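You operate a simulated robot arm through the tools that you are given. There is no shell and no other tool. Be economical: measure what you need, move in short steps, check, and stop when the job is done.

You run a simulated robot arm. Do the job below in one go: nothing can be reset, and whatever is moved stays where it is left.

TASK
Put things in order on the surface of the table. At the end: the tin with the purple lid is on the blue trivet; the red spice mill stands where the green muffin stood; the pink carton (marked "SHAKE") stands where the tin with the purple lid stood; the green muffin is in the orange bowl; whatever was shut is shut again. Leave all else as you found it, and nothing knocked over.

The check looks at the end state, three seconds after you hand in, the way a careful person would. Anything else that was tipped, shoved, dropped, spilled or broken makes it a failure. A push-on lid holds only when it is set on centred and level and pressed home; a screw cap is set on level and turned clockwise until tight.

THE ROBOT
A 5-joint arm with a two-finger parallel gripper, fixed in place. Base frame: the origin is at the foot of the arm, x ahead of it, y to its left, z up; the work surface is at about z = 0. Lengths are in cm, angles in rad, forces in N, time in s.
With the tool pointing down near the work surface it reaches from about 26 to 68 cm from the base axis. Its first joint turns from -1.152 to 1.152 rad. The tool tilts only in the upright plane through the base axis and itself; it spins freely about its own axis. Payload 2.9 kg.
Tool frame: the origin (TCP) lies between the finger pads and is the grasp point; the fingertips stand 3 cm ahead of it; z points along the fingers, y is the line along which they close. The gripper opens to 11 cm. The fingers are 2 cm wide and 1 cm thick; the gripper's body (4.8 by 11.2 cm) begins 5.5 cm behind the TCP.
Orientation is that of the tool frame in the base frame, as a unit quaternion [w, x, y, z]. With the fingers straight down and closing along the base's y, the tool's x points along the base's -x, its y along +y and its z along -z.

THE INTERFACE
- The arm moves only by the tool step_arm. Its argument "rows" is a list of rows, each a list of 6 numbers: the shift along the tool's x, y, z in cm, then the turn, a rotation vector about the tool's x, y, z in rad. In form: [[x, y, z, ax, ay, az], ...]. A call has 1 to 8 rows; each row shifts and turns the commanded pose from where the row before left it, along the tool's axes as they then stand. "hand" is the opening, from 0 (shut) to 1 (fully open), set as the call begins (left out, the last holds). Rows are played at 5 a second. More than 5 cm and 0.15 rad between two rows, or a gripper value outside its range, and nothing of the call is played. A pose out of reach is approached as far as the arm can. The call stops where the force on the tool passes 40 N (or 10 N more than at its start, if that is more) or the arm is blocked; 0.2 s more then pass. Each finger travels about 10.8 cm/s and halts on what it meets, pressing with about 21 N; the grip force reading is that of the motor and also rises with nothing between the fingers. The clock runs only during rows and for 0.2 s after the last one: add rows that do not move to give the fingers time. The reply holds the time, the measured pose of the TCP, the force on the tool along the base axes, the opening and the grip force, in the units named above and with some noise.
- Cameras (640 x 400 px; columns grow to the right, rows downward): "scene" is fixed at [4.2, -45.7, 60.2]; the picture's right is [0.73, -0.69, 0.00], its down [-0.42, -0.44, -0.79] and it looks along [0.54, 0.57, -0.61] (base axes); focal length 308 px, centre (320, 200). "wrist" rides on the gripper at [7.2, 1.7, -10.3] in the tool frame; the picture's right is [-0.23, 0.97, 0.00], its down [-0.76, -0.18, -0.62] and it looks along [-0.61, -0.14, 0.78] (tool axes); focal length 222 px, centre (320, 200). There is no depth. A picture from a camera that has moved, and an enlarged one, comes with that camera's place and axes in the base frame and with its lens.
- camera(camera): a new picture of that camera. No time passes.
- inspect(camera, box): a new picture of the part [left, top, right, bottom] of that camera's present view, enlarged. No time passes.
- hand_in(): hands the job in; it is judged then, once.

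Go step by step. Nothing tells you positions but the pictures and the camera data: compare them with the known pose of the tool, close in by small moves and look again before you grip or let go. The budget is 120 turns and 76 pictures, counting those below and the enlarged ones. Unless the task says otherwise, let go and move clear before handing in, and close with one line.

The tools are called after "Request:" by a JSON object that holds its "name" and its "arguments". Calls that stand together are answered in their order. step_arm: Moves the arm, as the interface text tells. Its arguments: {"type":"object","properties":{"rows":{"type":"array","items":{"type":"array","items":{"type":"number"}}},"hand":{"type":"number"}},"required":["rows"]} The other tools are called the same way: camera (camera) takes a picture; inspect (camera, box) takes an enlarged picture of a part of a camera's view; hand_in () hands the job in.

At the start:

```text
time: 0.0
position: [37.23, -4.95, 23.01]
tool_rot: [-0.001, 0.0, 1.0, 0.0]
wrist_force: [0.7, 1.1, 0.4]
opening: 10.98
grip_force: 0.0
```

scene: 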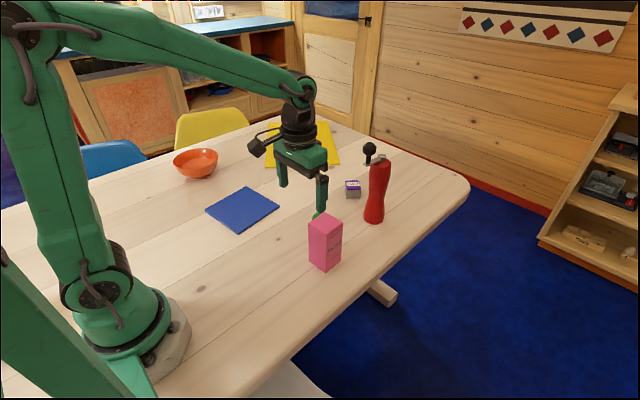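
wrist: 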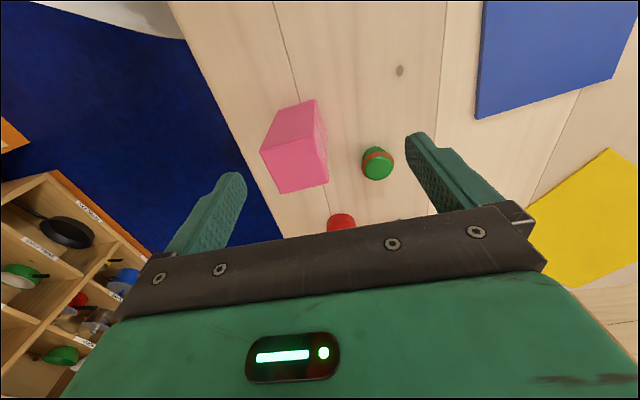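

I see the pink carton, red mill, small purple-lidded tin, blue trivet, orange bowl, a yellow mat, and the green muffin (hidden behind the gripper in the scene view). I'll enlarge the views to measure.

Request:
{"name": "inspect", "arguments": {"camera": "scene", "box": [280, 130, 440, 290]}}

Request:
{"name": "inspect", "arguments": {"camera": "scene", "box": [150, 110, 350, 240]}}

Request:
{"name": "inspect", "arguments": {"camera": "wrist", "box": [220, 60, 460, 240]}}

```text
2.50 times, centred on (360, 210) of scene
camera zoom: at [4.2, -45.7, 60.2], right [0.73, -0.69, 0.0], down [-0.42, -0.44, -0.79], along [0.54, 0.57, -0.61], focal length 771 px, centre (220, 175)
```

zoom: 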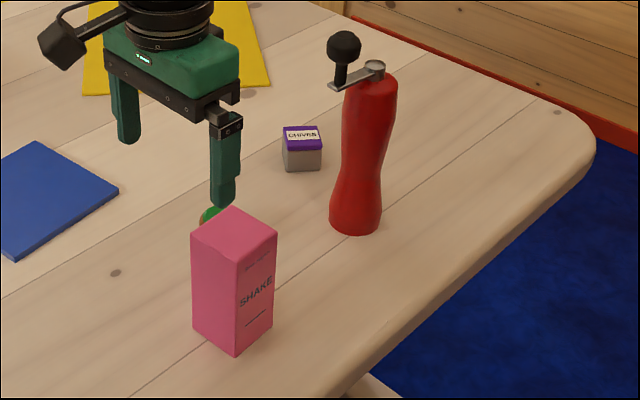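

```text
3.08 times, centred on (250, 175) of scene
camera zoom: at [4.2, -45.7, 60.2], right [0.73, -0.69, 0.0], down [-0.42, -0.44, -0.79], along [0.54, 0.57, -0.61], focal length 949 px, centre (535, 277)
```

zoom: 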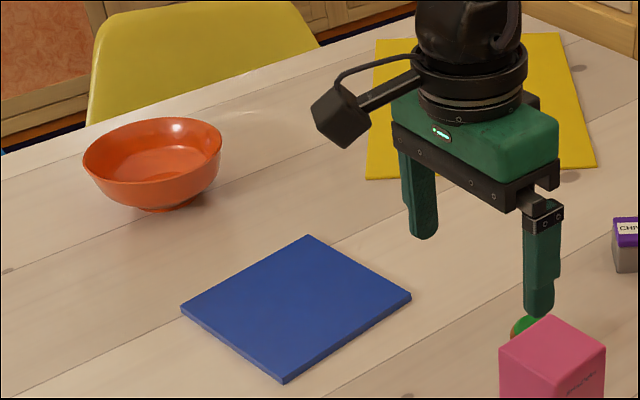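

```text
2.22 times, centred on (340, 150) of wrist
camera zoom: at [29.93, -3.23, 33.42], right [0.23, 0.97, 0.0], down [0.76, -0.18, 0.62], along [0.61, -0.14, -0.78], focal length 494 px, centre (276, 311)
```

zoom: 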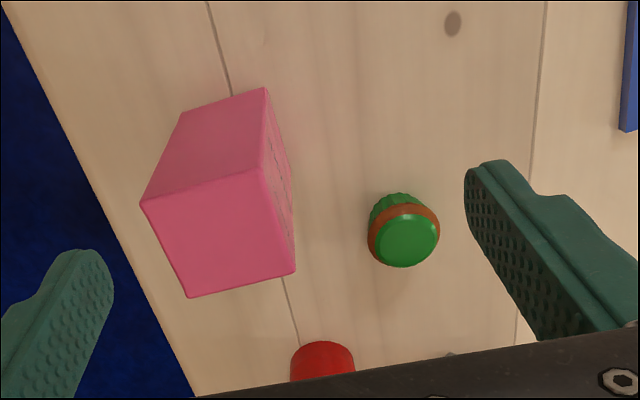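

Estimates (cm): muffin (48.8, 1.4), carton (41.6, -8.2) about 6 wide and 13 tall, mill (63.2, -6.9) about 20 tall plus crank, tin (67.4, 5.5) about 3.6 tall, trivet (37, 23.6), bowl (36, 51). The muffin goes first, so I move above it.

Request:
{"name": "step_arm", "arguments": {"rows": [[-3.86, 2.12, 0, 0, 0, 0], [-3.86, 2.12, 0, 0, 0, 0], [-3.86, 2.11, 0, 0, 0, 0], [0, 0, 4, 0, 0, 0], [0, 0, 4, 0, 0, 0], [0, 0, 0, 0, 0, 0]], "hand": 1}}

Request:
{"name": "camera", "arguments": {"camera": "wrist"}}

Request:
{"name": "camera", "arguments": {"camera": "scene"}}

```text
time: 1.4
position: [48.81, 1.41, 14.81]
tool_rot: [0.0, 0.001, 1.0, 0.0]
wrist_force: [0.2, -0.6, 0.0]
opening: 11.01
grip_force: 0.1
```

```text
70 pictures are left
camera wrist: at [41.45, 3.16, 25.39], right [0.23, 0.97, 0.0], down [0.76, -0.18, 0.62], along [0.61, -0.14, -0.78], focal length 222 px, centre (320, 200)
```

wrist: 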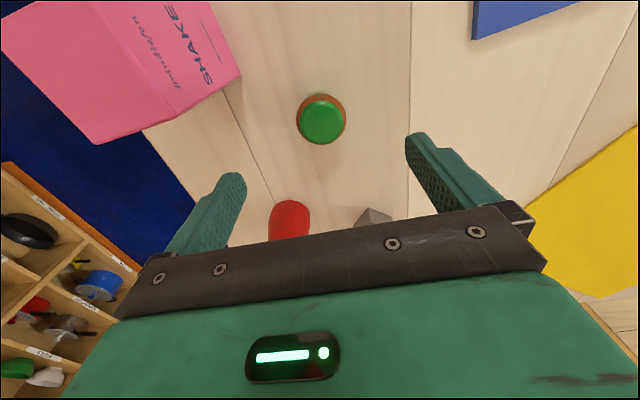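

```text
69 pictures are left
```

scene: 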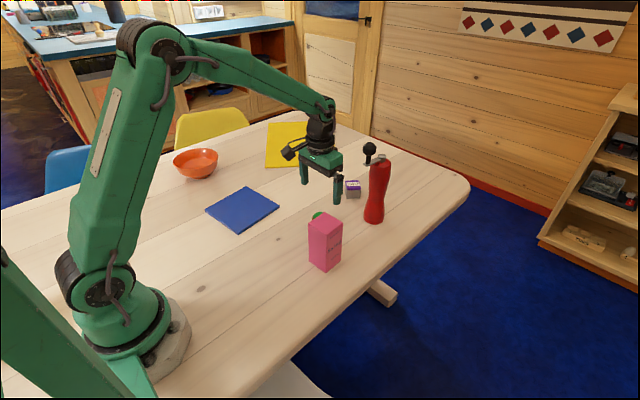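

Muffin re-measured at about (48.6, 1.7). I lower onto it and close.

Request:
{"name": "step_arm", "arguments": {"rows": [[0.2, 0.3, 4, 0, 0, 0], [0, 0, 4, 0, 0, 0], [0, 0, 2, 0, 0, 0], [0, 0, 1.2, 0, 0, 0], [0, 0, 0, 0, 0, 0]]}}

Request:
{"name": "camera", "arguments": {"camera": "wrist"}}

```text
time: 2.6
position: [48.58, 1.68, 3.69]
tool_rot: [0.0, 0.0, 1.0, 0.0]
wrist_force: [0.7, 0.4, -0.6]
opening: 11.0
grip_force: 0.1
```

```text
68 pictures are left
camera wrist: at [41.24, 3.46, 14.18], right [0.23, 0.97, 0.0], down [0.76, -0.18, 0.62], along [0.61, -0.14, -0.78], focal length 222 px, centre (320, 200)
```

wrist: 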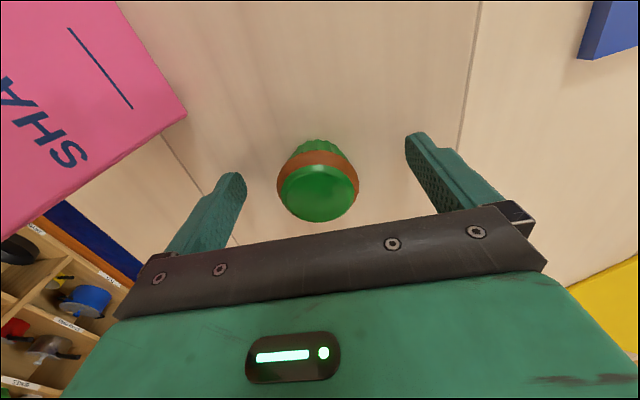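

The muffin centre now reads about (48.2, 1.8). A small correction, then I grip and lift a little.

Request:
{"name": "step_arm", "arguments": {"rows": [[0.35, 0.12, 0.3, 0, 0, 0], [0, 0, 0, 0, 0, 0]]}}

Request:
{"name": "step_arm", "arguments": {"rows": [[0, 0, 0, 0, 0, 0], [0, 0, 0, 0, 0, 0], [0, 0, 0, 0, 0, 0], [0, 0, 0, 0, 0, 0]], "hand": 0.3}}

Request:
{"name": "camera", "arguments": {"camera": "wrist"}}

```text
time: 3.2
position: [48.18, 1.79, 3.48]
tool_rot: [0.0, -0.001, 1.0, 0.001]
wrist_force: [-0.1, -0.1, -0.4]
opening: 10.99
grip_force: 0.0
```

```text
time: 4.2
position: [48.26, 1.83, 3.41]
tool_rot: [0.0, 0.0, 1.0, 0.0]
wrist_force: [0.0, 0.6, 0.2]
opening: 4.73
grip_force: 20.6
```

```text
67 pictures are left
camera wrist: at [40.9, 3.56, 13.92], right [0.23, 0.97, 0.0], down [0.76, -0.18, 0.62], along [0.61, -0.14, -0.78], focal length 222 px, centre (320, 200)
```

wrist: 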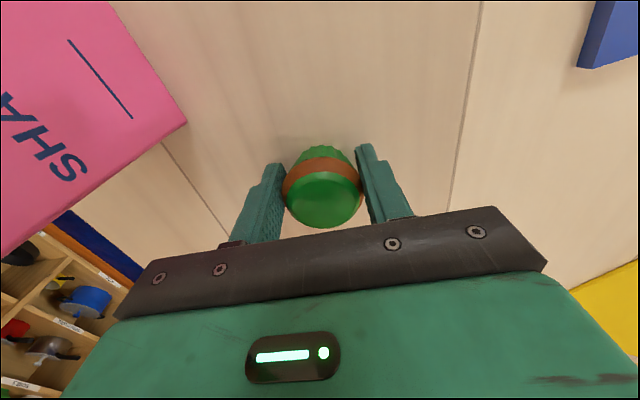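

Gripped at 4.7 cm; the muffin spot is (48.2, 1.8). I lift it and carry it toward the bowl.

Request:
{"name": "step_arm", "arguments": {"rows": [[0, 0, -2, 0, 0, 0], [0, 0, -4.5, 0, 0, 0], [0, 0, -4.5, 0, 0, 0], [0, 0, -2, 0, 0, 0], [1.1, 4.45, 0, 0, 0, 0], [1.1, 4.45, 0, 0, 0, 0], [1.1, 4.45, 0, 0, 0, 0], [1.1, 4.45, 0, 0, 0, 0]]}}

Request:
{"name": "step_arm", "arguments": {"rows": [[1.1, 4.45, 0, 0, 0, 0], [1.1, 4.45, 0, 0, 0, 0], [1.1, 4.45, 0, 0, 0, 0], [1.1, 4.45, 0, 0, 0, 0], [1.1, 4.45, 0, 0, 0, 0], [1.1, 4.45, 0, 0, 0, 0], [0, 0, 0, 0, 0, 0]]}}

Request:
{"name": "camera", "arguments": {"camera": "wrist"}}

Request:
{"name": "camera", "arguments": {"camera": "scene"}}

```text
time: 6.0
position: [43.74, 19.61, 16.37]
tool_rot: [-0.001, 0.0, 1.0, 0.0]
wrist_force: [0.7, -0.1, -0.6]
opening: 4.76
grip_force: 21.3
```

```text
time: 7.6
position: [37.21, 46.28, 16.42]
tool_rot: [0.0, 0.001, 1.0, 0.0]
wrist_force: [-0.1, -0.6, -1.5]
opening: 4.76
grip_force: 21.6
```

```text
66 pictures are left
camera wrist: at [29.94, 48.02, 26.93], right [0.23, 0.97, 0.0], down [0.76, -0.18, 0.62], along [0.61, -0.14, -0.78], focal length 222 px, centre (320, 200)
```

wrist: 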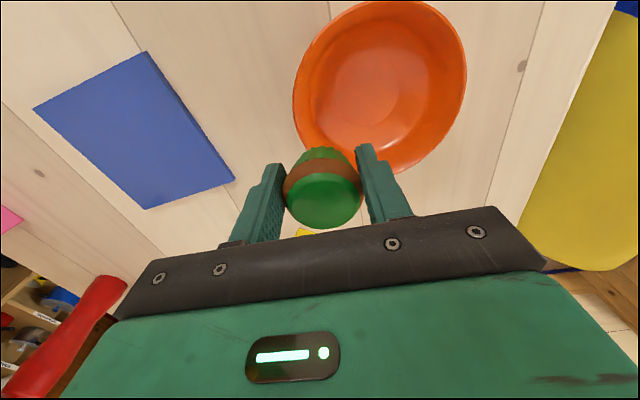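

```text
65 pictures are left
```

scene: 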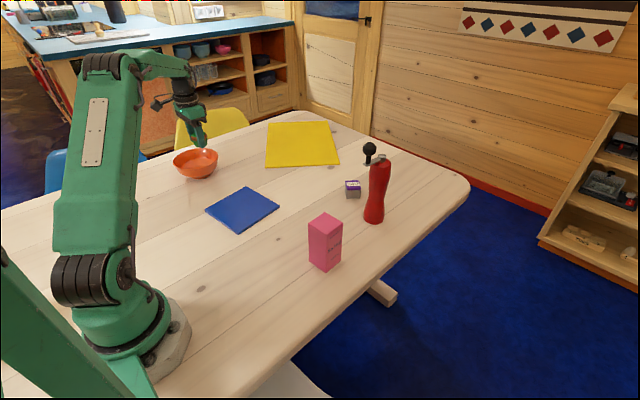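

The bowl centre reads about (36.2, 52.2). I move over it, then descend gently.

Request:
{"name": "step_arm", "arguments": {"rows": [[0.5, 3, 0, 0, 0, 0], [0.5, 2.9, 0, 0, 0, 0], [0, 0, 3, 0, 0, 0], [0, 0, 3, 0, 0, 0], [0, 0, 0, 0, 0, 0]]}}

Request:
{"name": "camera", "arguments": {"camera": "wrist"}}

Request:
{"name": "inspect", "arguments": {"camera": "scene", "box": [140, 80, 260, 200]}}

```text
time: 8.8
position: [36.19, 52.11, 10.34]
tool_rot: [0.0, 0.0, 1.0, 0.0]
wrist_force: [0.2, -0.2, -1.2]
opening: 4.73
grip_force: 20.9
```

```text
64 pictures are left
camera wrist: at [28.87, 53.86, 20.92], right [0.23, 0.97, 0.0], down [0.76, -0.18, 0.62], along [0.61, -0.14, -0.78], focal length 222 px, centre (320, 200)
```

wrist: 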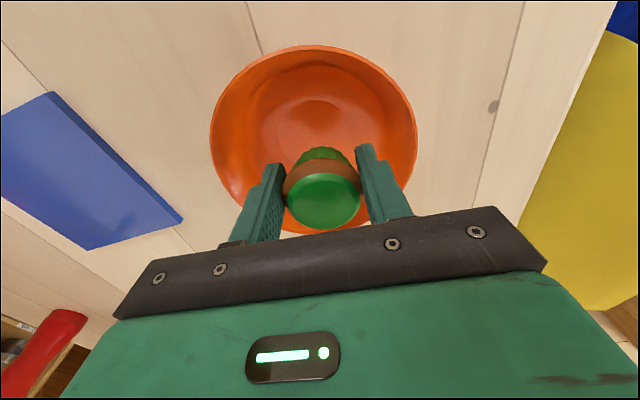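

```text
3.33 times, centred on (200, 140) of scene
camera zoom: at [4.2, -45.7, 60.2], right [0.73, -0.69, 0.0], down [-0.42, -0.44, -0.79], along [0.54, 0.57, -0.61], focal length 1028 px, centre (720, 400)
```

zoom: 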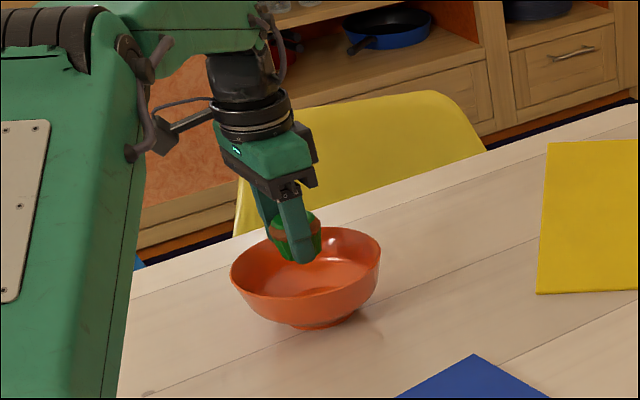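

The bowl centre is about (35.6, 51.9). I adjust and lower the muffin into it.

Request:
{"name": "step_arm", "arguments": {"rows": [[0.6, -0.2, 0, 0, 0, 0], [0, 0, 2, 0, 0, 0], [0, 0, 2, 0, 0, 0], [0, 0, 0.8, 0, 0, 0], [0, 0, 0, 0, 0, 0]]}}

Request:
{"name": "inspect", "arguments": {"camera": "scene", "box": [140, 80, 260, 200]}}

Request:
{"name": "camera", "arguments": {"camera": "wrist"}}

```text
time: 10.0
position: [35.61, 51.83, 5.51]
tool_rot: [0.0, 0.001, 1.0, 0.0]
wrist_force: [0.1, 0.7, -1.0]
opening: 4.74
grip_force: 20.9
```

```text
3.33 times, centred on (200, 140) of scene
camera zoom: at [4.2, -45.7, 60.2], right [0.73, -0.69, 0.0], down [-0.42, -0.44, -0.79], along [0.54, 0.57, -0.61], focal length 1028 px, centre (720, 400)
```

zoom: 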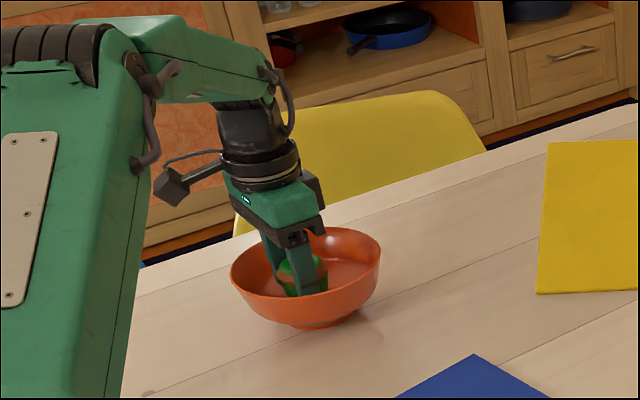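

```text
61 pictures are left
camera wrist: at [28.31, 53.71, 16.06], right [0.23, 0.97, 0.0], down [0.76, -0.18, 0.62], along [0.61, -0.14, -0.78], focal length 222 px, centre (320, 200)
```

wrist: 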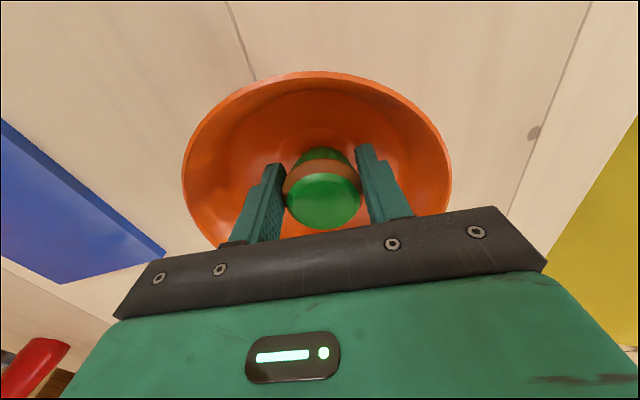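

Clear and centred. I lower in small steps, watching for contact.

Request:
{"name": "step_arm", "arguments": {"rows": [[0, 0, 0.3, 0, 0, 0], [0, 0, 0.3, 0, 0, 0], [0, 0, 0, 0, 0, 0]]}}

```text
time: 10.8
position: [35.57, 51.97, 5.0]
tool_rot: [0.0, 0.0, 1.0, 0.0]
wrist_force: [0.3, 0.6, -0.3]
opening: 4.69
grip_force: 20.8
```

Request:
{"name": "step_arm", "arguments": {"rows": [[0, 0, 0.2, 0, 0, 0], [0, 0, 0.2, 0, 0, 0], [0, 0, 0, 0, 0, 0]]}}

```text
time: 11.6
position: [35.63, 52.02, 4.59]
tool_rot: [0.0, 0.0, 1.0, 0.0]
wrist_force: [0.3, 0.1, -0.7]
opening: 4.73
grip_force: 21.0
```

Request:
{"name": "step_arm", "arguments": {"rows": [[0, 0, 0.15, 0, 0, 0], [0, 0, 0.15, 0, 0, 0], [0, 0, 0, 0, 0, 0]]}}

```text
time: 12.4
position: [35.64, 52.12, 4.46]
tool_rot: [0.001, 0.0, 1.0, 0.002]
wrist_force: [-2.6, -4.9, 13.8]
opening: 4.72
grip_force: 20.6
```

Contact with the bowl floor. I back off slightly, then open a little and rise.

Request:
{"name": "step_arm", "arguments": {"rows": [[0, 0, -0.12, 0, 0, 0], [0, 0, 0, 0, 0, 0]]}}

Request:
{"name": "step_arm", "arguments": {"rows": [[0, 0, 0, 0, 0, 0], [0, 0, 0, 0, 0, 0]], "hand": 0.58}}

Request:
{"name": "step_arm", "arguments": {"rows": [[0, 0, -2, 0, 0, 0], [0, 0, -4, 0, 0, 0], [0, 0, -4, 0, 0, 0], [0, 0, 0, 0, 0, 0]]}}

Request:
{"name": "camera", "arguments": {"camera": "wrist"}}

```text
time: 13.0
position: [35.75, 52.11, 4.42]
tool_rot: [0.001, 0.0, 1.0, 0.001]
wrist_force: [0.0, 0.3, 9.7]
opening: 4.71
grip_force: 21.1
```

```text
time: 13.6
position: [35.62, 52.03, 4.32]
tool_rot: [-0.001, -0.001, 1.0, -0.001]
wrist_force: [1.0, -1.6, 0.4]
opening: 6.3
grip_force: 0.1
```

```text
time: 14.6
position: [35.63, 52.05, 14.59]
tool_rot: [0.0, 0.0, 1.0, 0.0]
wrist_force: [0.1, -1.1, 0.0]
opening: 6.39
grip_force: 0.1
```

```text
60 pictures are left
camera wrist: at [28.32, 53.78, 24.98], right [0.23, 0.97, 0.0], down [0.76, -0.18, 0.62], along [0.61, -0.14, -0.78], focal length 222 px, centre (320, 200)
```

wrist: 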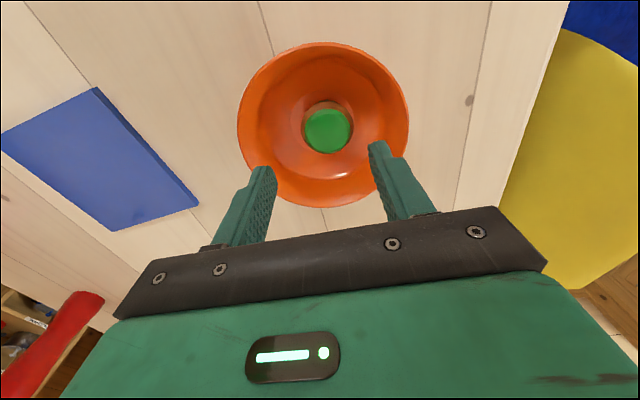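

The muffin sits upright in the bowl. Next I travel toward the tin at height.

Request:
{"name": "step_arm", "arguments": {"rows": [[0, 0, -3.5, 0, 0, 0], [-2.37, -3.88, 0, 0, 0, 0], [-2.37, -3.88, 0, 0, 0, 0], [-2.37, -3.88, 0, 0, 0, 0], [-2.37, -3.88, 0, 0, 0, 0], [-2.37, -3.88, 0, 0, 0, 0], [-2.37, -3.88, 0, 0, 0, 0], [-2.37, -3.88, 0, 0, 0, 0]], "hand": 0.8}}

Request:
{"name": "step_arm", "arguments": {"rows": [[-2.37, -3.88, 0, 0, 0, 0], [-2.37, -3.88, 0, 0, 0, 0], [-2.37, -3.88, 0, 0, 0, 0], [-2.37, -3.88, 0, 0, 0, 0], [-2.37, -3.88, 0, 0, 0, 0], [0, 0, 0, 0, 0, 0], [0, 0, 0, 0, 0, 0]]}}

Request:
{"name": "camera", "arguments": {"camera": "wrist"}}

```text
time: 16.4
position: [52.2, 24.68, 18.06]
tool_rot: [0.0, 0.0, 1.0, 0.0]
wrist_force: [-0.8, -0.2, -0.7]
opening: 8.83
grip_force: 0.1
```

```text
time: 18.0
position: [64.0, 5.51, 17.86]
tool_rot: [0.0, 0.0, 1.0, 0.0]
wrist_force: [0.9, -0.6, 1.0]
opening: 8.8
grip_force: 0.1
```

```text
59 pictures are left
camera wrist: at [56.8, 7.22, 28.41], right [0.23, 0.97, 0.0], down [0.76, -0.18, 0.62], along [0.61, -0.14, -0.78], focal length 222 px, centre (320, 200)
```

wrist: 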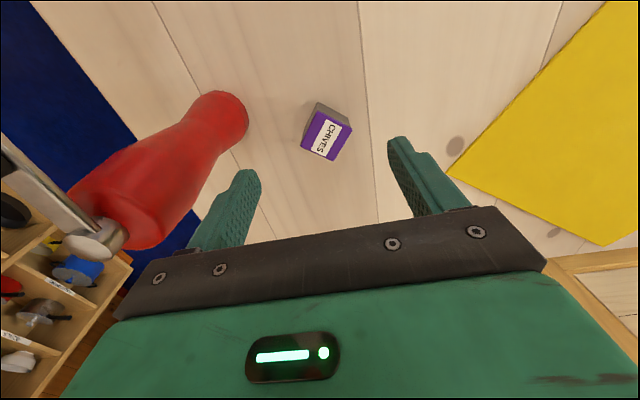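

Request:
{"name": "inspect", "arguments": {"camera": "wrist", "box": [280, 85, 376, 181]}}

```text
4.17 times, centred on (328, 133) of wrist
camera zoom: at [56.8, 7.22, 28.41], right [0.23, 0.97, 0.0], down [0.76, -0.18, 0.62], along [0.61, -0.14, -0.78], focal length 926 px, centre (287, 479)
```

zoom: 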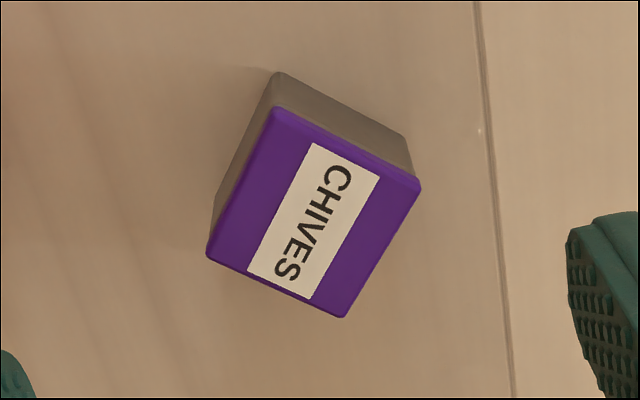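

The tin's lid centre is (67.3, 5.55), its sides at about 50°/-40°, height 3.6. I move over it and spin the gripper so it closes along 50°, with the camera kept away from the mill.

Request:
{"name": "step_arm", "arguments": {"rows": [[-3.3, 0.05, 2, 0, 0, 0], [0, 0, 0, 0, 0, 0.14], [0, 0, 0, 0, 0, 0.14], [0, 0, 0, 0, 0, 0.14], [0, 0, 0, 0, 0, 0.14], [0, 0, 0, 0, 0, 0.14], [0, 0, 5, 0, 0, 0], [0, 0, 0, 0, 0, 0]]}}

Request:
{"name": "camera", "arguments": {"camera": "wrist"}}

Request:
{"name": "camera", "arguments": {"camera": "scene"}}

```text
time: 19.8
position: [66.58, 5.43, 10.74]
tool_rot: [0.0, 0.343, 0.939, 0.001]
wrist_force: [0.1, -0.2, 0.1]
opening: 8.78
grip_force: 0.1
out of reach, approached as far as the arm can: row 1
```

```text
57 pictures are left
camera wrist: at [62.11, 11.41, 21.27], right [0.8, 0.6, 0.0], down [0.47, -0.63, 0.62], along [0.37, -0.5, -0.78], focal length 222 px, centre (320, 200)
```

wrist: 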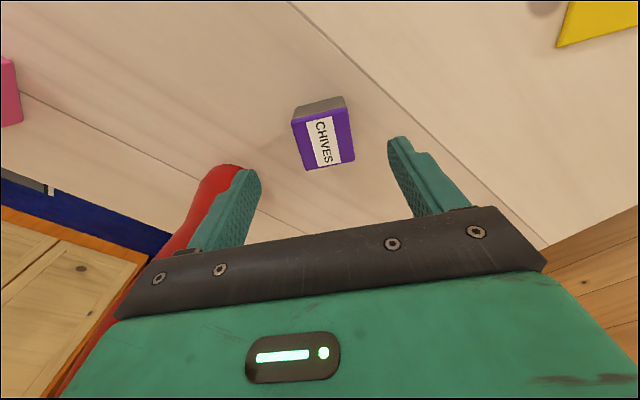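

```text
56 pictures are left
```

scene: 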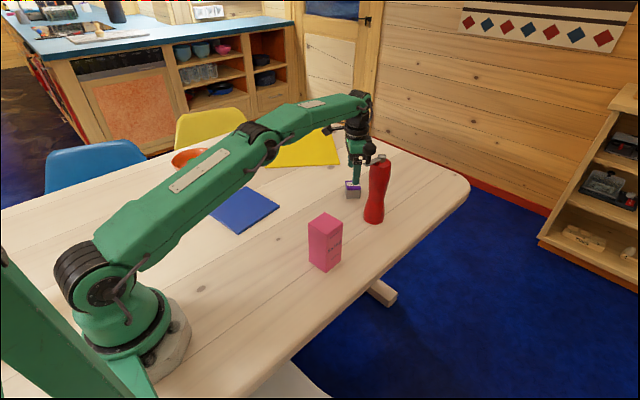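

Request:
{"name": "inspect", "arguments": {"camera": "wrist", "box": [270, 80, 374, 184]}}

```text
3.85 times, centred on (322, 132) of wrist
camera zoom: at [62.11, 11.41, 21.27], right [0.8, 0.6, 0.0], down [0.47, -0.63, 0.62], along [0.37, -0.5, -0.78], focal length 854 px, centre (312, 462)
```

zoom: 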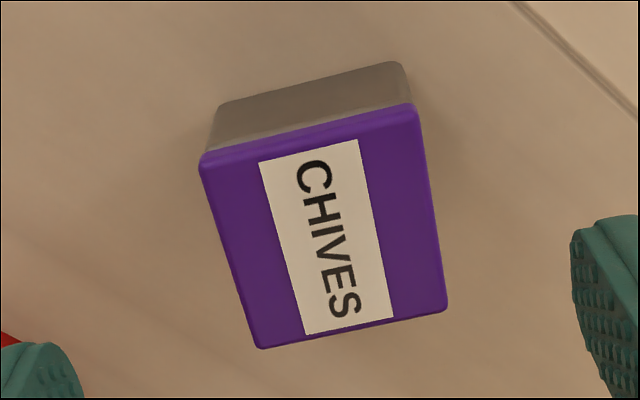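

Tin centre refined to (67.15, 5.45). I descend with that correction and check the pose.

Request:
{"name": "step_arm", "arguments": {"rows": [[0, 0, 4, 0, 0, 0], [-0.42, 0.38, 0.8, 0, 0, 0], [0, 0, 0, 0, 0, 0]]}}

Request:
{"name": "camera", "arguments": {"camera": "wrist"}}

```text
time: 20.6
position: [67.14, 5.43, 5.86]
tool_rot: [0.0, 0.343, 0.939, 0.0]
wrist_force: [-0.5, 1.0, -0.2]
opening: 8.78
grip_force: 0.0
```

```text
54 pictures are left
camera wrist: at [62.69, 11.45, 16.45], right [0.8, 0.6, 0.0], down [0.47, -0.63, 0.62], along [0.37, -0.5, -0.78], focal length 222 px, centre (320, 200)
```

wrist: 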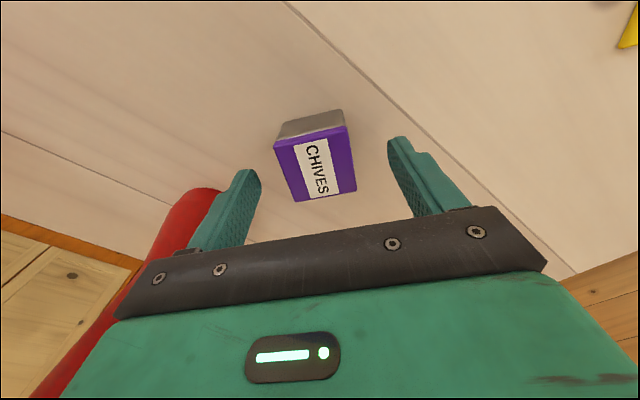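

Small fix of a quarter centimetre, then down to grip height and close.

Request:
{"name": "step_arm", "arguments": {"rows": [[0.25, -0.15, 1.2, 0, 0, 0], [0, 0, 1.1, 0, 0, 0], [0, 0, 0, 0, 0, 0]]}}

Request:
{"name": "step_arm", "arguments": {"rows": [[0, 0, 0, 0, 0, 0], [0, 0, 0, 0, 0, 0], [0, 0, 0, 0, 0, 0]], "hand": 0.3}}

Request:
{"name": "camera", "arguments": {"camera": "wrist"}}

```text
time: 21.4
position: [66.9, 5.51, 3.69]
tool_rot: [-0.001, 0.343, 0.939, 0.0]
wrist_force: [0.5, 0.7, -0.1]
opening: 8.8
grip_force: 0.1
```

```text
time: 22.2
position: [66.89, 5.53, 3.65]
tool_rot: [0.0, 0.342, 0.94, 0.0]
wrist_force: [0.2, 0.4, -0.8]
opening: 4.47
grip_force: 21.4
```

```text
53 pictures are left
camera wrist: at [62.38, 11.49, 14.14], right [0.8, 0.6, 0.0], down [0.47, -0.63, 0.62], along [0.37, -0.5, -0.78], focal length 222 px, centre (320, 200)
```

wrist: 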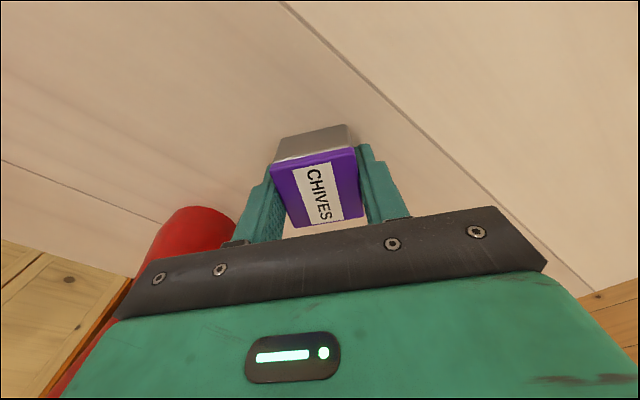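

Gripped (4.5 cm); the tin spot is (66.9, 5.5). I lift and carry it toward the trivet.

Request:
{"name": "step_arm", "arguments": {"rows": [[0, 0, -1.5, 0, 0, 0], [0, 0, -3.5, 0, 0, 0], [4.33, -0.66, -1, 0, 0, 0], [4.33, -0.66, -1, 0, 0, 0], [4.33, -0.66, -1, 0, 0, 0], [4.33, -0.66, 0, 0, 0, 0], [4.33, -0.66, 0, 0, 0, 0], [4.33, -0.66, 0, 0, 0, 0]]}}

Request:
{"name": "step_arm", "arguments": {"rows": [[4.33, -0.66, 0, 0, 0, 0], [4.33, -0.66, 0, 0, 0, 0], [0, 0, 0, 0, 0, 0]]}}

Request:
{"name": "camera", "arguments": {"camera": "wrist"}}

Request:
{"name": "camera", "arguments": {"camera": "scene"}}

```text
time: 24.0
position: [44.31, 19.3, 11.82]
tool_rot: [0.0, 0.343, 0.939, 0.0]
wrist_force: [-0.6, 0.2, -0.4]
opening: 4.45
grip_force: 20.9
```

```text
time: 24.8
position: [36.87, 23.85, 11.65]
tool_rot: [0.0, 0.343, 0.939, 0.0]
wrist_force: [-0.5, -0.2, -0.8]
opening: 4.45
grip_force: 21.1
```

```text
52 pictures are left
camera wrist: at [32.36, 29.82, 22.18], right [0.8, 0.6, 0.0], down [0.47, -0.63, 0.62], along [0.37, -0.5, -0.78], focal length 222 px, centre (320, 200)
```

wrist: 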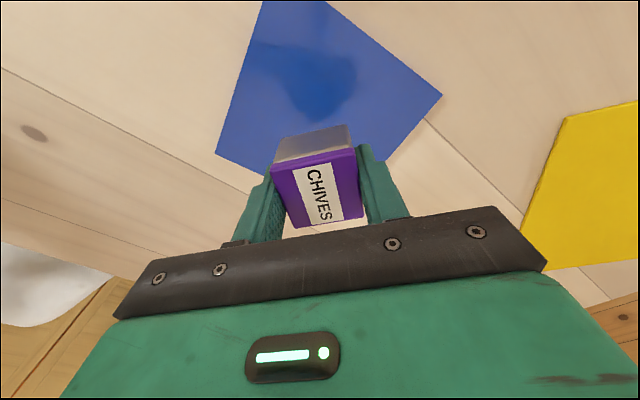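

```text
51 pictures are left
```

scene: 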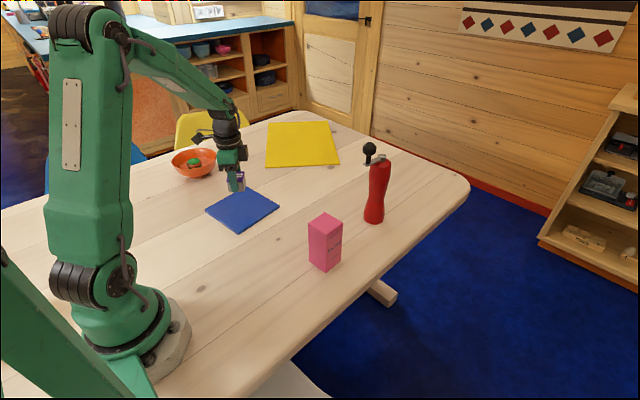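

Over the trivet centre (37, 23.7). Lowering with contact checks.

Request:
{"name": "step_arm", "arguments": {"rows": [[0, 0, 3, 0, 0, 0], [0, 0, 2.5, 0, 0, 0], [0, 0, 0.7, 0, 0, 0], [0, 0, 0, 0, 0, 0]]}}

Request:
{"name": "inspect", "arguments": {"camera": "scene", "box": [190, 140, 290, 240]}}

```text
time: 25.8
position: [37.04, 23.73, 5.49]
tool_rot: [0.0, 0.342, 0.94, -0.001]
wrist_force: [-0.2, 0.3, -0.9]
opening: 4.45
grip_force: 21.3
```

```text
4.00 times, centred on (240, 190) of scene
camera zoom: at [4.2, -45.7, 60.2], right [0.73, -0.69, 0.0], down [-0.42, -0.44, -0.79], along [0.54, 0.57, -0.61], focal length 1234 px, centre (640, 240)
```

zoom: 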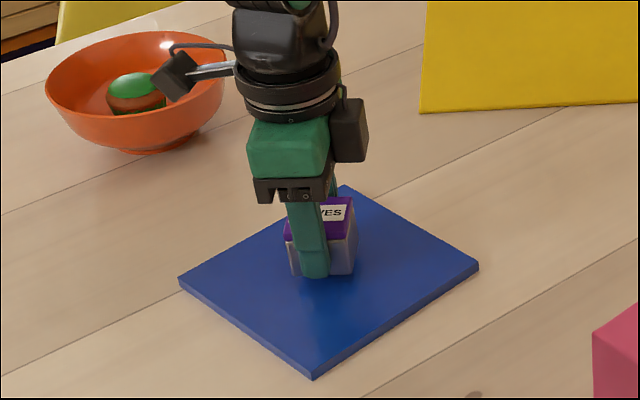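

Request:
{"name": "step_arm", "arguments": {"rows": [[0, 0, 0.3, 0, 0, 0], [0, 0, 0.2, 0, 0, 0], [0, 0, 0, 0, 0, 0]]}}

Request:
{"name": "step_arm", "arguments": {"rows": [[0, 0, 0.15, 0, 0, 0], [0, 0, 0.15, 0, 0, 0], [0, 0, 0, 0, 0, 0]]}}

```text
time: 26.6
position: [36.95, 23.76, 4.98]
tool_rot: [0.0, 0.343, 0.939, 0.001]
wrist_force: [-0.6, -0.4, 0.4]
opening: 4.44
grip_force: 20.7
```

```text
time: 27.4
position: [37.01, 23.77, 4.67]
tool_rot: [0.0, 0.343, 0.939, 0.0]
wrist_force: [0.9, 0.1, -0.9]
opening: 4.47
grip_force: 20.7
```

Request:
{"name": "step_arm", "arguments": {"rows": [[0, 0, 0.15, 0, 0, 0], [0, 0, 0.1, 0, 0, 0], [0, 0, 0, 0, 0, 0]]}}

```text
time: 28.2
position: [36.94, 23.79, 4.5]
tool_rot: [0.001, 0.343, 0.939, 0.002]
wrist_force: [-4.6, -5.2, 17.6]
opening: 4.5
grip_force: 20.7
```

Contact with the trivet. I relax slightly, release and rise.

Request:
{"name": "step_arm", "arguments": {"rows": [[0, 0, -0.14, 0, 0, 0], [0, 0, 0, 0, 0, 0]]}}

Request:
{"name": "step_arm", "arguments": {"rows": [[0, 0, 0, 0, 0, 0], [0, 0, 0, 0, 0, 0], [0, 0, 0, 0, 0, 0]], "hand": 0.75}}

Request:
{"name": "step_arm", "arguments": {"rows": [[0, 0, -2, 0, 0, 0], [0, 0, -4, 0, 0, 0], [0, 0, -4, 0, 0, 0], [0, 0, -4, 0, 0, 0], [0, 0, 0, 0, 0, 0]]}}

Request:
{"name": "camera", "arguments": {"camera": "wrist"}}

Request:
{"name": "inspect", "arguments": {"camera": "scene", "box": [280, 130, 440, 290]}}

```text
time: 28.8
position: [36.86, 23.88, 4.43]
tool_rot: [0.001, 0.343, 0.939, 0.0]
wrist_force: [0.1, 0.4, -0.2]
opening: 4.46
grip_force: 21.0
```

```text
time: 29.6
position: [37.0, 23.77, 4.57]
tool_rot: [0.001, 0.343, 0.939, 0.001]
wrist_force: [0.2, -0.1, -0.4]
opening: 8.24
grip_force: 0.1
```

```text
time: 30.8
position: [37.03, 23.86, 18.66]
tool_rot: [0.0, 0.342, 0.94, 0.0]
wrist_force: [0.1, 0.2, -1.2]
opening: 8.25
grip_force: 0.1
```

```text
49 pictures are left
camera wrist: at [32.55, 29.81, 29.07], right [0.8, 0.6, 0.0], down [0.47, -0.63, 0.62], along [0.37, -0.5, -0.78], focal length 222 px, centre (320, 200)
```

wrist: 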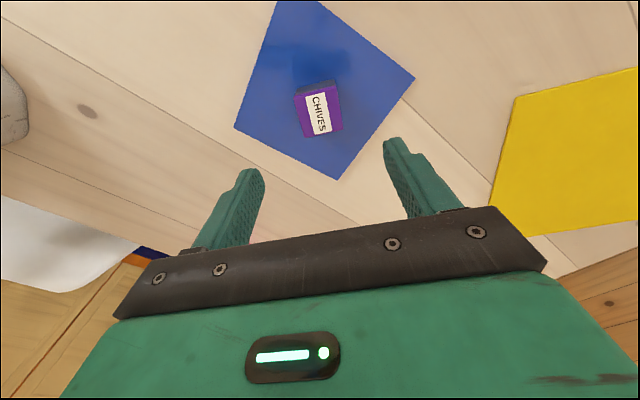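

```text
2.50 times, centred on (360, 210) of scene
camera zoom: at [4.19, -45.7, 60.2], right [0.73, -0.69, 0.0], down [-0.42, -0.44, -0.79], along [0.54, 0.57, -0.61], focal length 771 px, centre (220, 175)
```

zoom: 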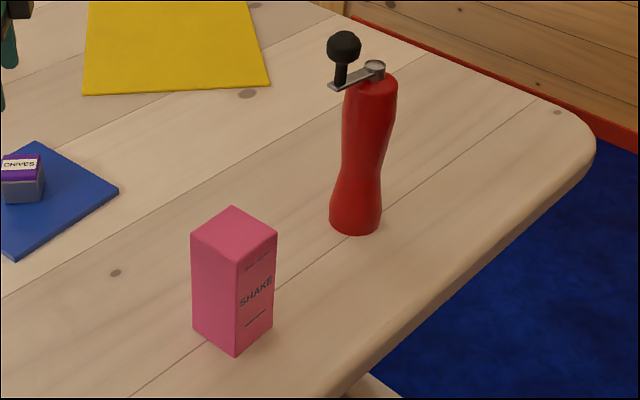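

The tin sits on the trivet. Now I spin back to neutral and go above the carton.

Request:
{"name": "step_arm", "arguments": {"rows": [[0, 0, -1, 0, 0, -0.14], [0, 0, 0, 0, 0, -0.14], [0, 0, 0, 0, 0, -0.14], [0, 0, 0, 0, 0, -0.14], [0, 0, 0, 0, 0, -0.14], [-0.66, -4.5, 0, 0, 0, 0], [-0.66, -4.5, 0, 0, 0, 0], [-0.66, -4.5, 0, 0, 0, 0]], "hand": 1}}

Request:
{"name": "step_arm", "arguments": {"rows": [[-0.66, -4.6, 0, 0, 0, 0], [-0.66, -4.6, 0, 0, 0, 0], [-0.66, -4.6, 0, 0, 0, 0], [-0.64, -4.6, 0, 0, 0, 0], [0, 0, 0, 0, 0, 0]]}}

Request:
{"name": "camera", "arguments": {"camera": "wrist"}}

```text
time: 32.6
position: [39.04, 10.26, 19.51]
tool_rot: [0.001, 0.0, 1.0, 0.0]
wrist_force: [-0.6, -0.1, 0.0]
opening: 11.0
grip_force: 0.1
```

```text
time: 33.8
position: [41.49, -8.03, 19.48]
tool_rot: [0.0, 0.0, 1.0, 0.0]
wrist_force: [-0.5, 1.4, 0.2]
opening: 10.99
grip_force: 0.1
```

```text
47 pictures are left
camera wrist: at [34.21, -6.43, 29.89], right [0.23, 0.97, 0.0], down [0.76, -0.18, 0.62], along [0.61, -0.14, -0.78], focal length 222 px, centre (320, 200)
```

wrist: 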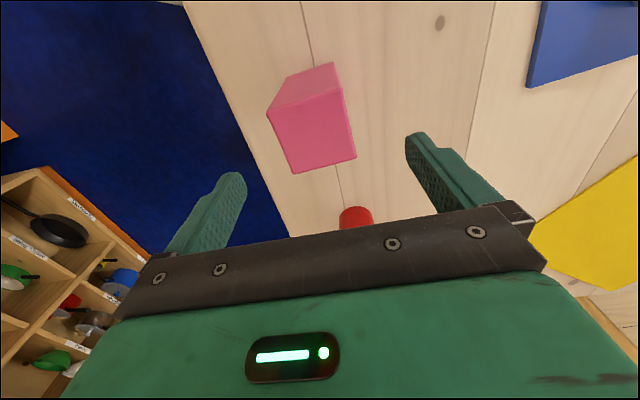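

Request:
{"name": "inspect", "arguments": {"camera": "wrist", "box": [250, 50, 378, 178]}}

```text
3.12 times, centred on (314, 114) of wrist
camera zoom: at [34.21, -6.43, 29.89], right [0.23, 0.97, 0.0], down [0.76, -0.18, 0.62], along [0.61, -0.14, -0.78], focal length 694 px, centre (339, 469)
```

zoom: 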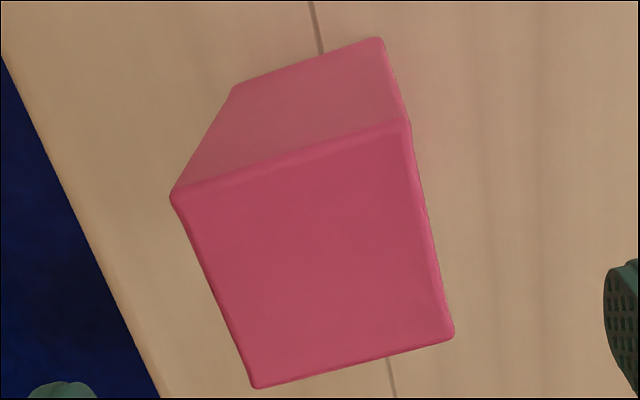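

Carton top: centre about (41.2, -8.4), 5.7 cm square, turned about 3°. I align and lower around it.

Request:
{"name": "step_arm", "arguments": {"rows": [[0.3, -0.35, 0, 0, 0, 0], [0, 0, 0, 0, 0, -0.05], [0, 0, 4, 0, 0, 0], [0, 0, 2.5, 0, 0, 0], [0, 0, 0, 0, 0, 0]]}}

Request:
{"name": "camera", "arguments": {"camera": "wrist"}}

```text
time: 35.0
position: [41.32, -8.52, 12.92]
tool_rot: [0.001, -0.026, 1.0, -0.001]
wrist_force: [0.5, 0.2, -1.1]
opening: 11.0
grip_force: 0.0
```

```text
45 pictures are left
camera wrist: at [33.93, -7.19, 23.44], right [0.18, 0.98, 0.0], down [0.77, -0.14, 0.62], along [0.61, -0.11, -0.78], focal length 222 px, centre (320, 200)
```

wrist: 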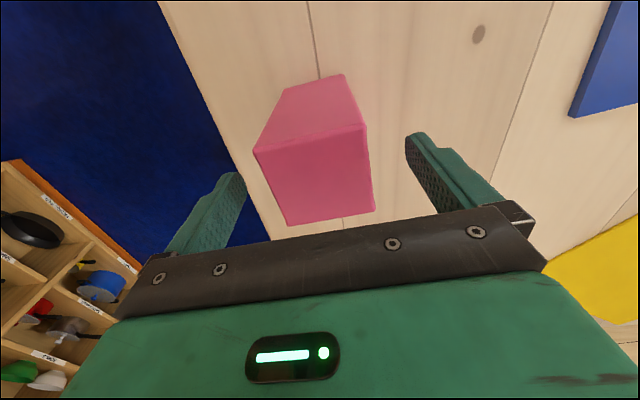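

Well centred. I lower to grip height and close.

Request:
{"name": "step_arm", "arguments": {"rows": [[0.3, 0, 1.9, 0, 0, 0], [0, 0, 2, 0, 0, 0], [0, 0, 0, 0, 0, 0]]}}

Request:
{"name": "step_arm", "arguments": {"rows": [[0, 0, 0, 0, 0, 0], [0, 0, 0, 0, 0, 0], [0, 0, 0, 0, 0, 0]], "hand": 0.4}}

Request:
{"name": "camera", "arguments": {"camera": "wrist"}}

```text
time: 35.8
position: [40.97, -8.7, 9.15]
tool_rot: [0.0, -0.025, 1.0, 0.0]
wrist_force: [0.4, 0.4, 0.1]
opening: 11.0
grip_force: 0.1
```

```text
time: 36.6
position: [41.0, -8.67, 9.09]
tool_rot: [0.0, -0.025, 1.0, 0.0]
wrist_force: [-0.4, 1.2, 0.0]
opening: 5.96
grip_force: 21.1
```

```text
44 pictures are left
camera wrist: at [33.67, -7.23, 19.6], right [0.18, 0.98, 0.0], down [0.77, -0.14, 0.62], along [0.61, -0.11, -0.78], focal length 222 px, centre (320, 200)
```

wrist: 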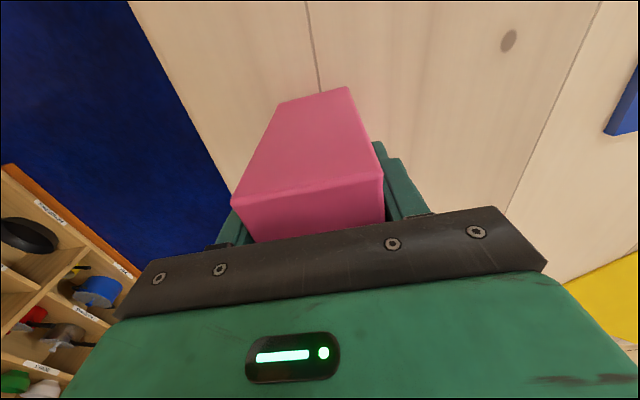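

Carton held (grip z 9.1). I lift 3 cm, shift left, then out toward the tin's spot, stopping short.

Request:
{"name": "step_arm", "arguments": {"rows": [[0, 0, -1, 0, 0, 0], [0, 0, -2, 0, 0, 0.05], [0, 4.73, 0, 0, 0, 0], [0, 4.73, 0, 0, 0, 0], [0, 4.73, 0, 0, 0, 0], [-4.3, 0, 0, 0, 0, 0], [-4.3, 0, 0, 0, 0, 0], [-4.3, 0, 0, 0, 0, 0]]}}

Request:
{"name": "step_arm", "arguments": {"rows": [[-4.3, 0, 0, 0, 0, 0], [-4.3, 0, 0, 0, 0, 0], [0, 0, 0, 0, 0, 0]]}}

Request:
{"name": "camera", "arguments": {"camera": "scene"}}

```text
time: 38.4
position: [53.83, 5.58, 12.11]
tool_rot: [0.0, 0.0, 1.0, 0.0]
wrist_force: [-0.2, 1.0, 0.6]
opening: 5.98
grip_force: 21.0
```

```text
time: 39.2
position: [62.51, 5.7, 12.11]
tool_rot: [0.0, 0.0, 1.0, -0.001]
wrist_force: [-0.3, -0.3, -0.2]
opening: 5.94
grip_force: 20.8
```

```text
43 pictures are left
```

scene: 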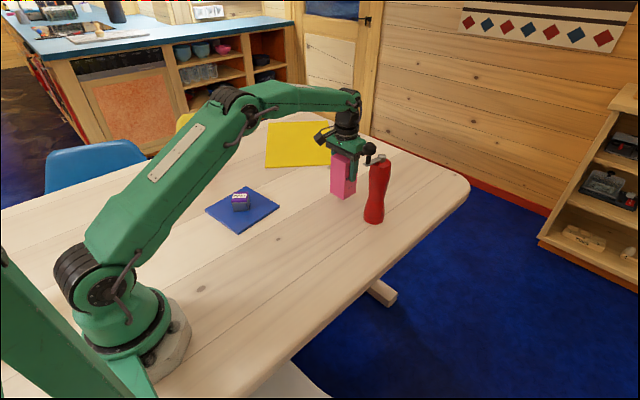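

Clear of the mill. Forward to the spot and down most of the way.

Request:
{"name": "step_arm", "arguments": {"rows": [[-2.2, -0.1, 1.2, 0, 0, 0], [-2.2, -0.1, 1.2, 0, 0, 0], [0, 0, 0, 0, 0, 0]]}}

Request:
{"name": "inspect", "arguments": {"camera": "scene", "box": [290, 110, 420, 240]}}

```text
time: 40.0
position: [66.79, 5.47, 9.69]
tool_rot: [0.0, 0.0, 1.0, 0.0]
wrist_force: [-0.6, -0.3, -0.4]
opening: 5.97
grip_force: 20.8
```

```text
3.08 times, centred on (355, 175) of scene
camera zoom: at [4.2, -45.7, 60.2], right [0.73, -0.69, 0.0], down [-0.42, -0.44, -0.79], along [0.54, 0.57, -0.61], focal length 949 px, centre (212, 277)
```

zoom: 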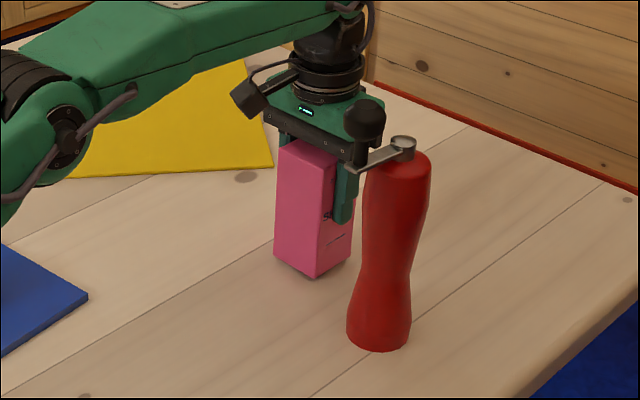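

Request:
{"name": "step_arm", "arguments": {"rows": [[0, 0, 0.25, 0, 0, 0], [0, 0, 0.2, 0, 0, 0], [0, 0, 0, 0, 0, 0]]}}

Request:
{"name": "step_arm", "arguments": {"rows": [[0, 0, 0.15, 0, 0, 0], [0, 0, 0, 0, 0, 0]]}}

```text
time: 40.8
position: [66.84, 5.43, 9.27]
tool_rot: [0.001, 0.0, 1.0, 0.0]
wrist_force: [1.0, 0.5, -0.4]
opening: 5.94
grip_force: 21.0
```

```text
time: 41.4
position: [66.9, 5.5, 9.25]
tool_rot: [0.0, 0.0, 1.0, 0.0]
wrist_force: [-0.7, 0.0, -0.2]
opening: 5.94
grip_force: 21.0
```

Request:
{"name": "step_arm", "arguments": {"rows": [[0, 0, 0.12, 0, 0, 0], [0, 0, 0, 0, 0, 0]]}}

Request:
{"name": "step_arm", "arguments": {"rows": [[0, 0, 0.1, 0, 0, 0], [0, 0, 0, 0, 0, 0]]}}

```text
time: 42.0
position: [66.77, 5.57, 9.14]
tool_rot: [0.0, -0.001, 1.0, 0.0]
wrist_force: [0.3, -0.5, 0.9]
opening: 5.94
grip_force: 21.4
```

```text
time: 42.6
position: [66.98, 5.57, 9.04]
tool_rot: [0.0, 0.0, 1.0, 0.0]
wrist_force: [-1.8, 0.3, 9.9]
opening: 5.96
grip_force: 21.0
```

The carton is on the table. I open slightly and rise straight up.

Request:
{"name": "step_arm", "arguments": {"rows": [[0, 0, 0, 0, 0, 0], [0, 0, 0, 0, 0, 0], [0, 0, 0, 0, 0, 0]], "hand": 0.75}}

Request:
{"name": "step_arm", "arguments": {"rows": [[0.1, 0, -3, 0, 0, 0], [0.2, 0, -4, 0, 0, 0], [3, 0, -3, 0, 0, 0], [4.5, 0, 0, 0, 0, 0], [4.5, 0, 0, 0, 0, 0], [0, 0, 0, 0, 0, 0]]}}

Request:
{"name": "camera", "arguments": {"camera": "scene"}}

Request:
{"name": "inspect", "arguments": {"camera": "scene", "box": [310, 110, 440, 240]}}

Request:
{"name": "camera", "arguments": {"camera": "wrist"}}

```text
time: 43.4
position: [66.87, 5.47, 8.93]
tool_rot: [0.0, 0.0, 1.0, 0.001]
wrist_force: [-0.5, 0.1, -0.3]
opening: 8.28
grip_force: 0.1
```

```text
time: 44.8
position: [54.51, 5.44, 18.99]
tool_rot: [0.0, 0.0, 1.0, -0.001]
wrist_force: [0.2, -0.1, 0.7]
opening: 8.26
grip_force: 0.1
```

```text
41 pictures are left
```

scene: 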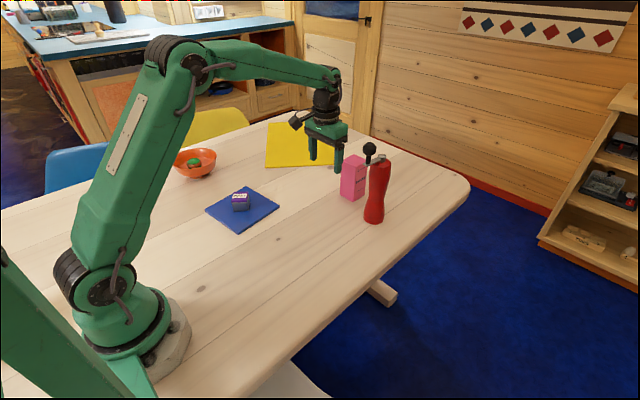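

```text
3.08 times, centred on (375, 175) of scene
camera zoom: at [4.19, -45.7, 60.2], right [0.73, -0.69, 0.0], down [-0.42, -0.44, -0.79], along [0.54, 0.57, -0.61], focal length 949 px, centre (151, 277)
```

zoom: 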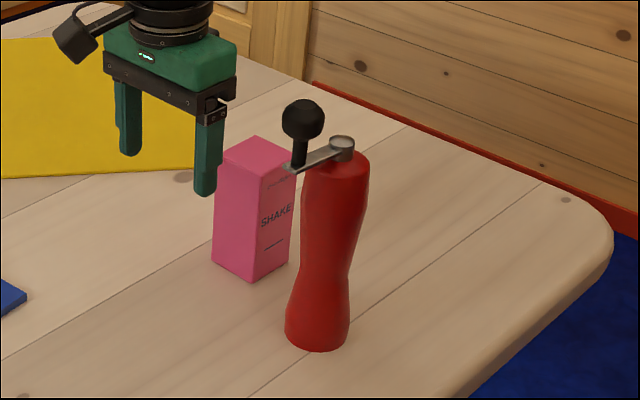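

```text
39 pictures are left
camera wrist: at [47.17, 7.2, 29.53], right [0.23, 0.97, 0.0], down [0.76, -0.18, 0.62], along [0.61, -0.14, -0.78], focal length 222 px, centre (320, 200)
```

wrist: 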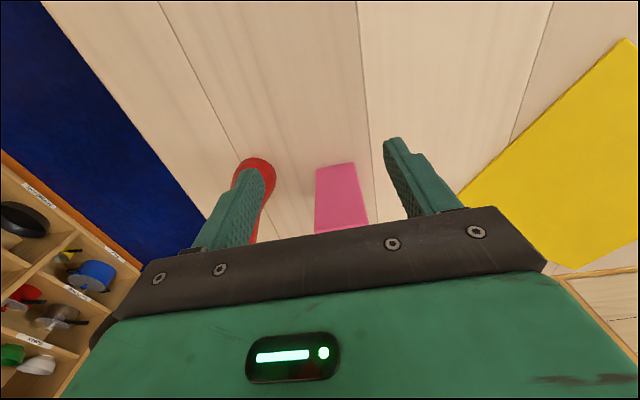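

The carton stands on the tin's old spot. The mill axis is about (63, -6.9), with its crank knob pointing toward the base at z 21–26, so I'll grip it at about z 11.5 with the tool tilted about 60° outward, below the knob. First I retreat and tilt in free space.

Request:
{"name": "step_arm", "arguments": {"rows": [[2.9, -3.5, 1.7, 0, 0, 0], [2.8, -3.5, 1.7, 0, 0, 0], [2.8, -3.45, 1.6, 0, 0, 0], [0, 0, 0, 0, 0, 0.108], [0, 0, 0, 0, -0.149, 0], [0, 0, 0, 0, -0.149, 0], [0, 0, 0, 0, 0, 0]], "hand": 0.85}}

Request:
{"name": "step_arm", "arguments": {"rows": [[0, 0, 0, 0, -0.149, 0], [0, 0, 0, 0, -0.149, 0], [0, 0, 0, 0, -0.149, 0], [0, 0, 0, 0, -0.149, 0], [0, 0, 0, 0, -0.149, 0], [0, 0, 0, 0, 0, 0]]}}

Request:
{"name": "camera", "arguments": {"camera": "scene"}}

Request:
{"name": "camera", "arguments": {"camera": "wrist"}}

```text
time: 46.4
position: [46.15, -4.96, 14.09]
tool_rot: [0.149, 0.054, 0.987, -0.008]
wrist_force: [0.4, 0.0, 0.3]
opening: 9.38
grip_force: 0.1
```

```text
time: 47.8
position: [46.12, -5.0, 13.94]
tool_rot: [0.497, 0.047, 0.866, -0.026]
wrist_force: [-0.4, 0.4, 0.2]
opening: 9.35
grip_force: 0.1
```

```text
38 pictures are left
```

scene: 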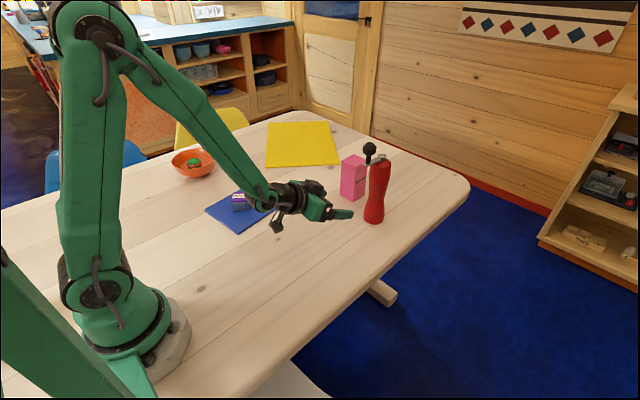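

```text
37 pictures are left
camera wrist: at [33.65, -1.87, 13.02], right [0.22, 0.96, 0.2], down [-0.17, -0.16, 0.97], along [0.96, -0.25, 0.13], focal length 222 px, centre (320, 200)
```

wrist: 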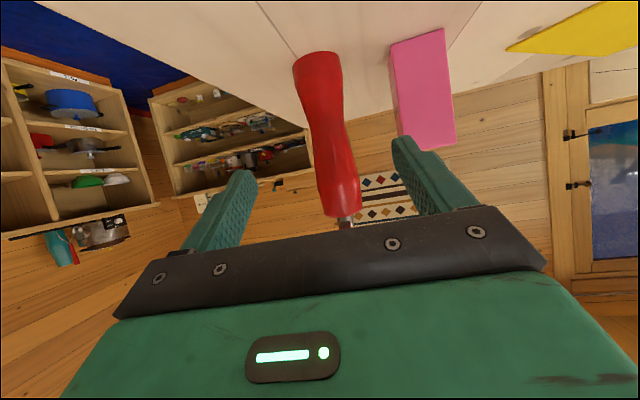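

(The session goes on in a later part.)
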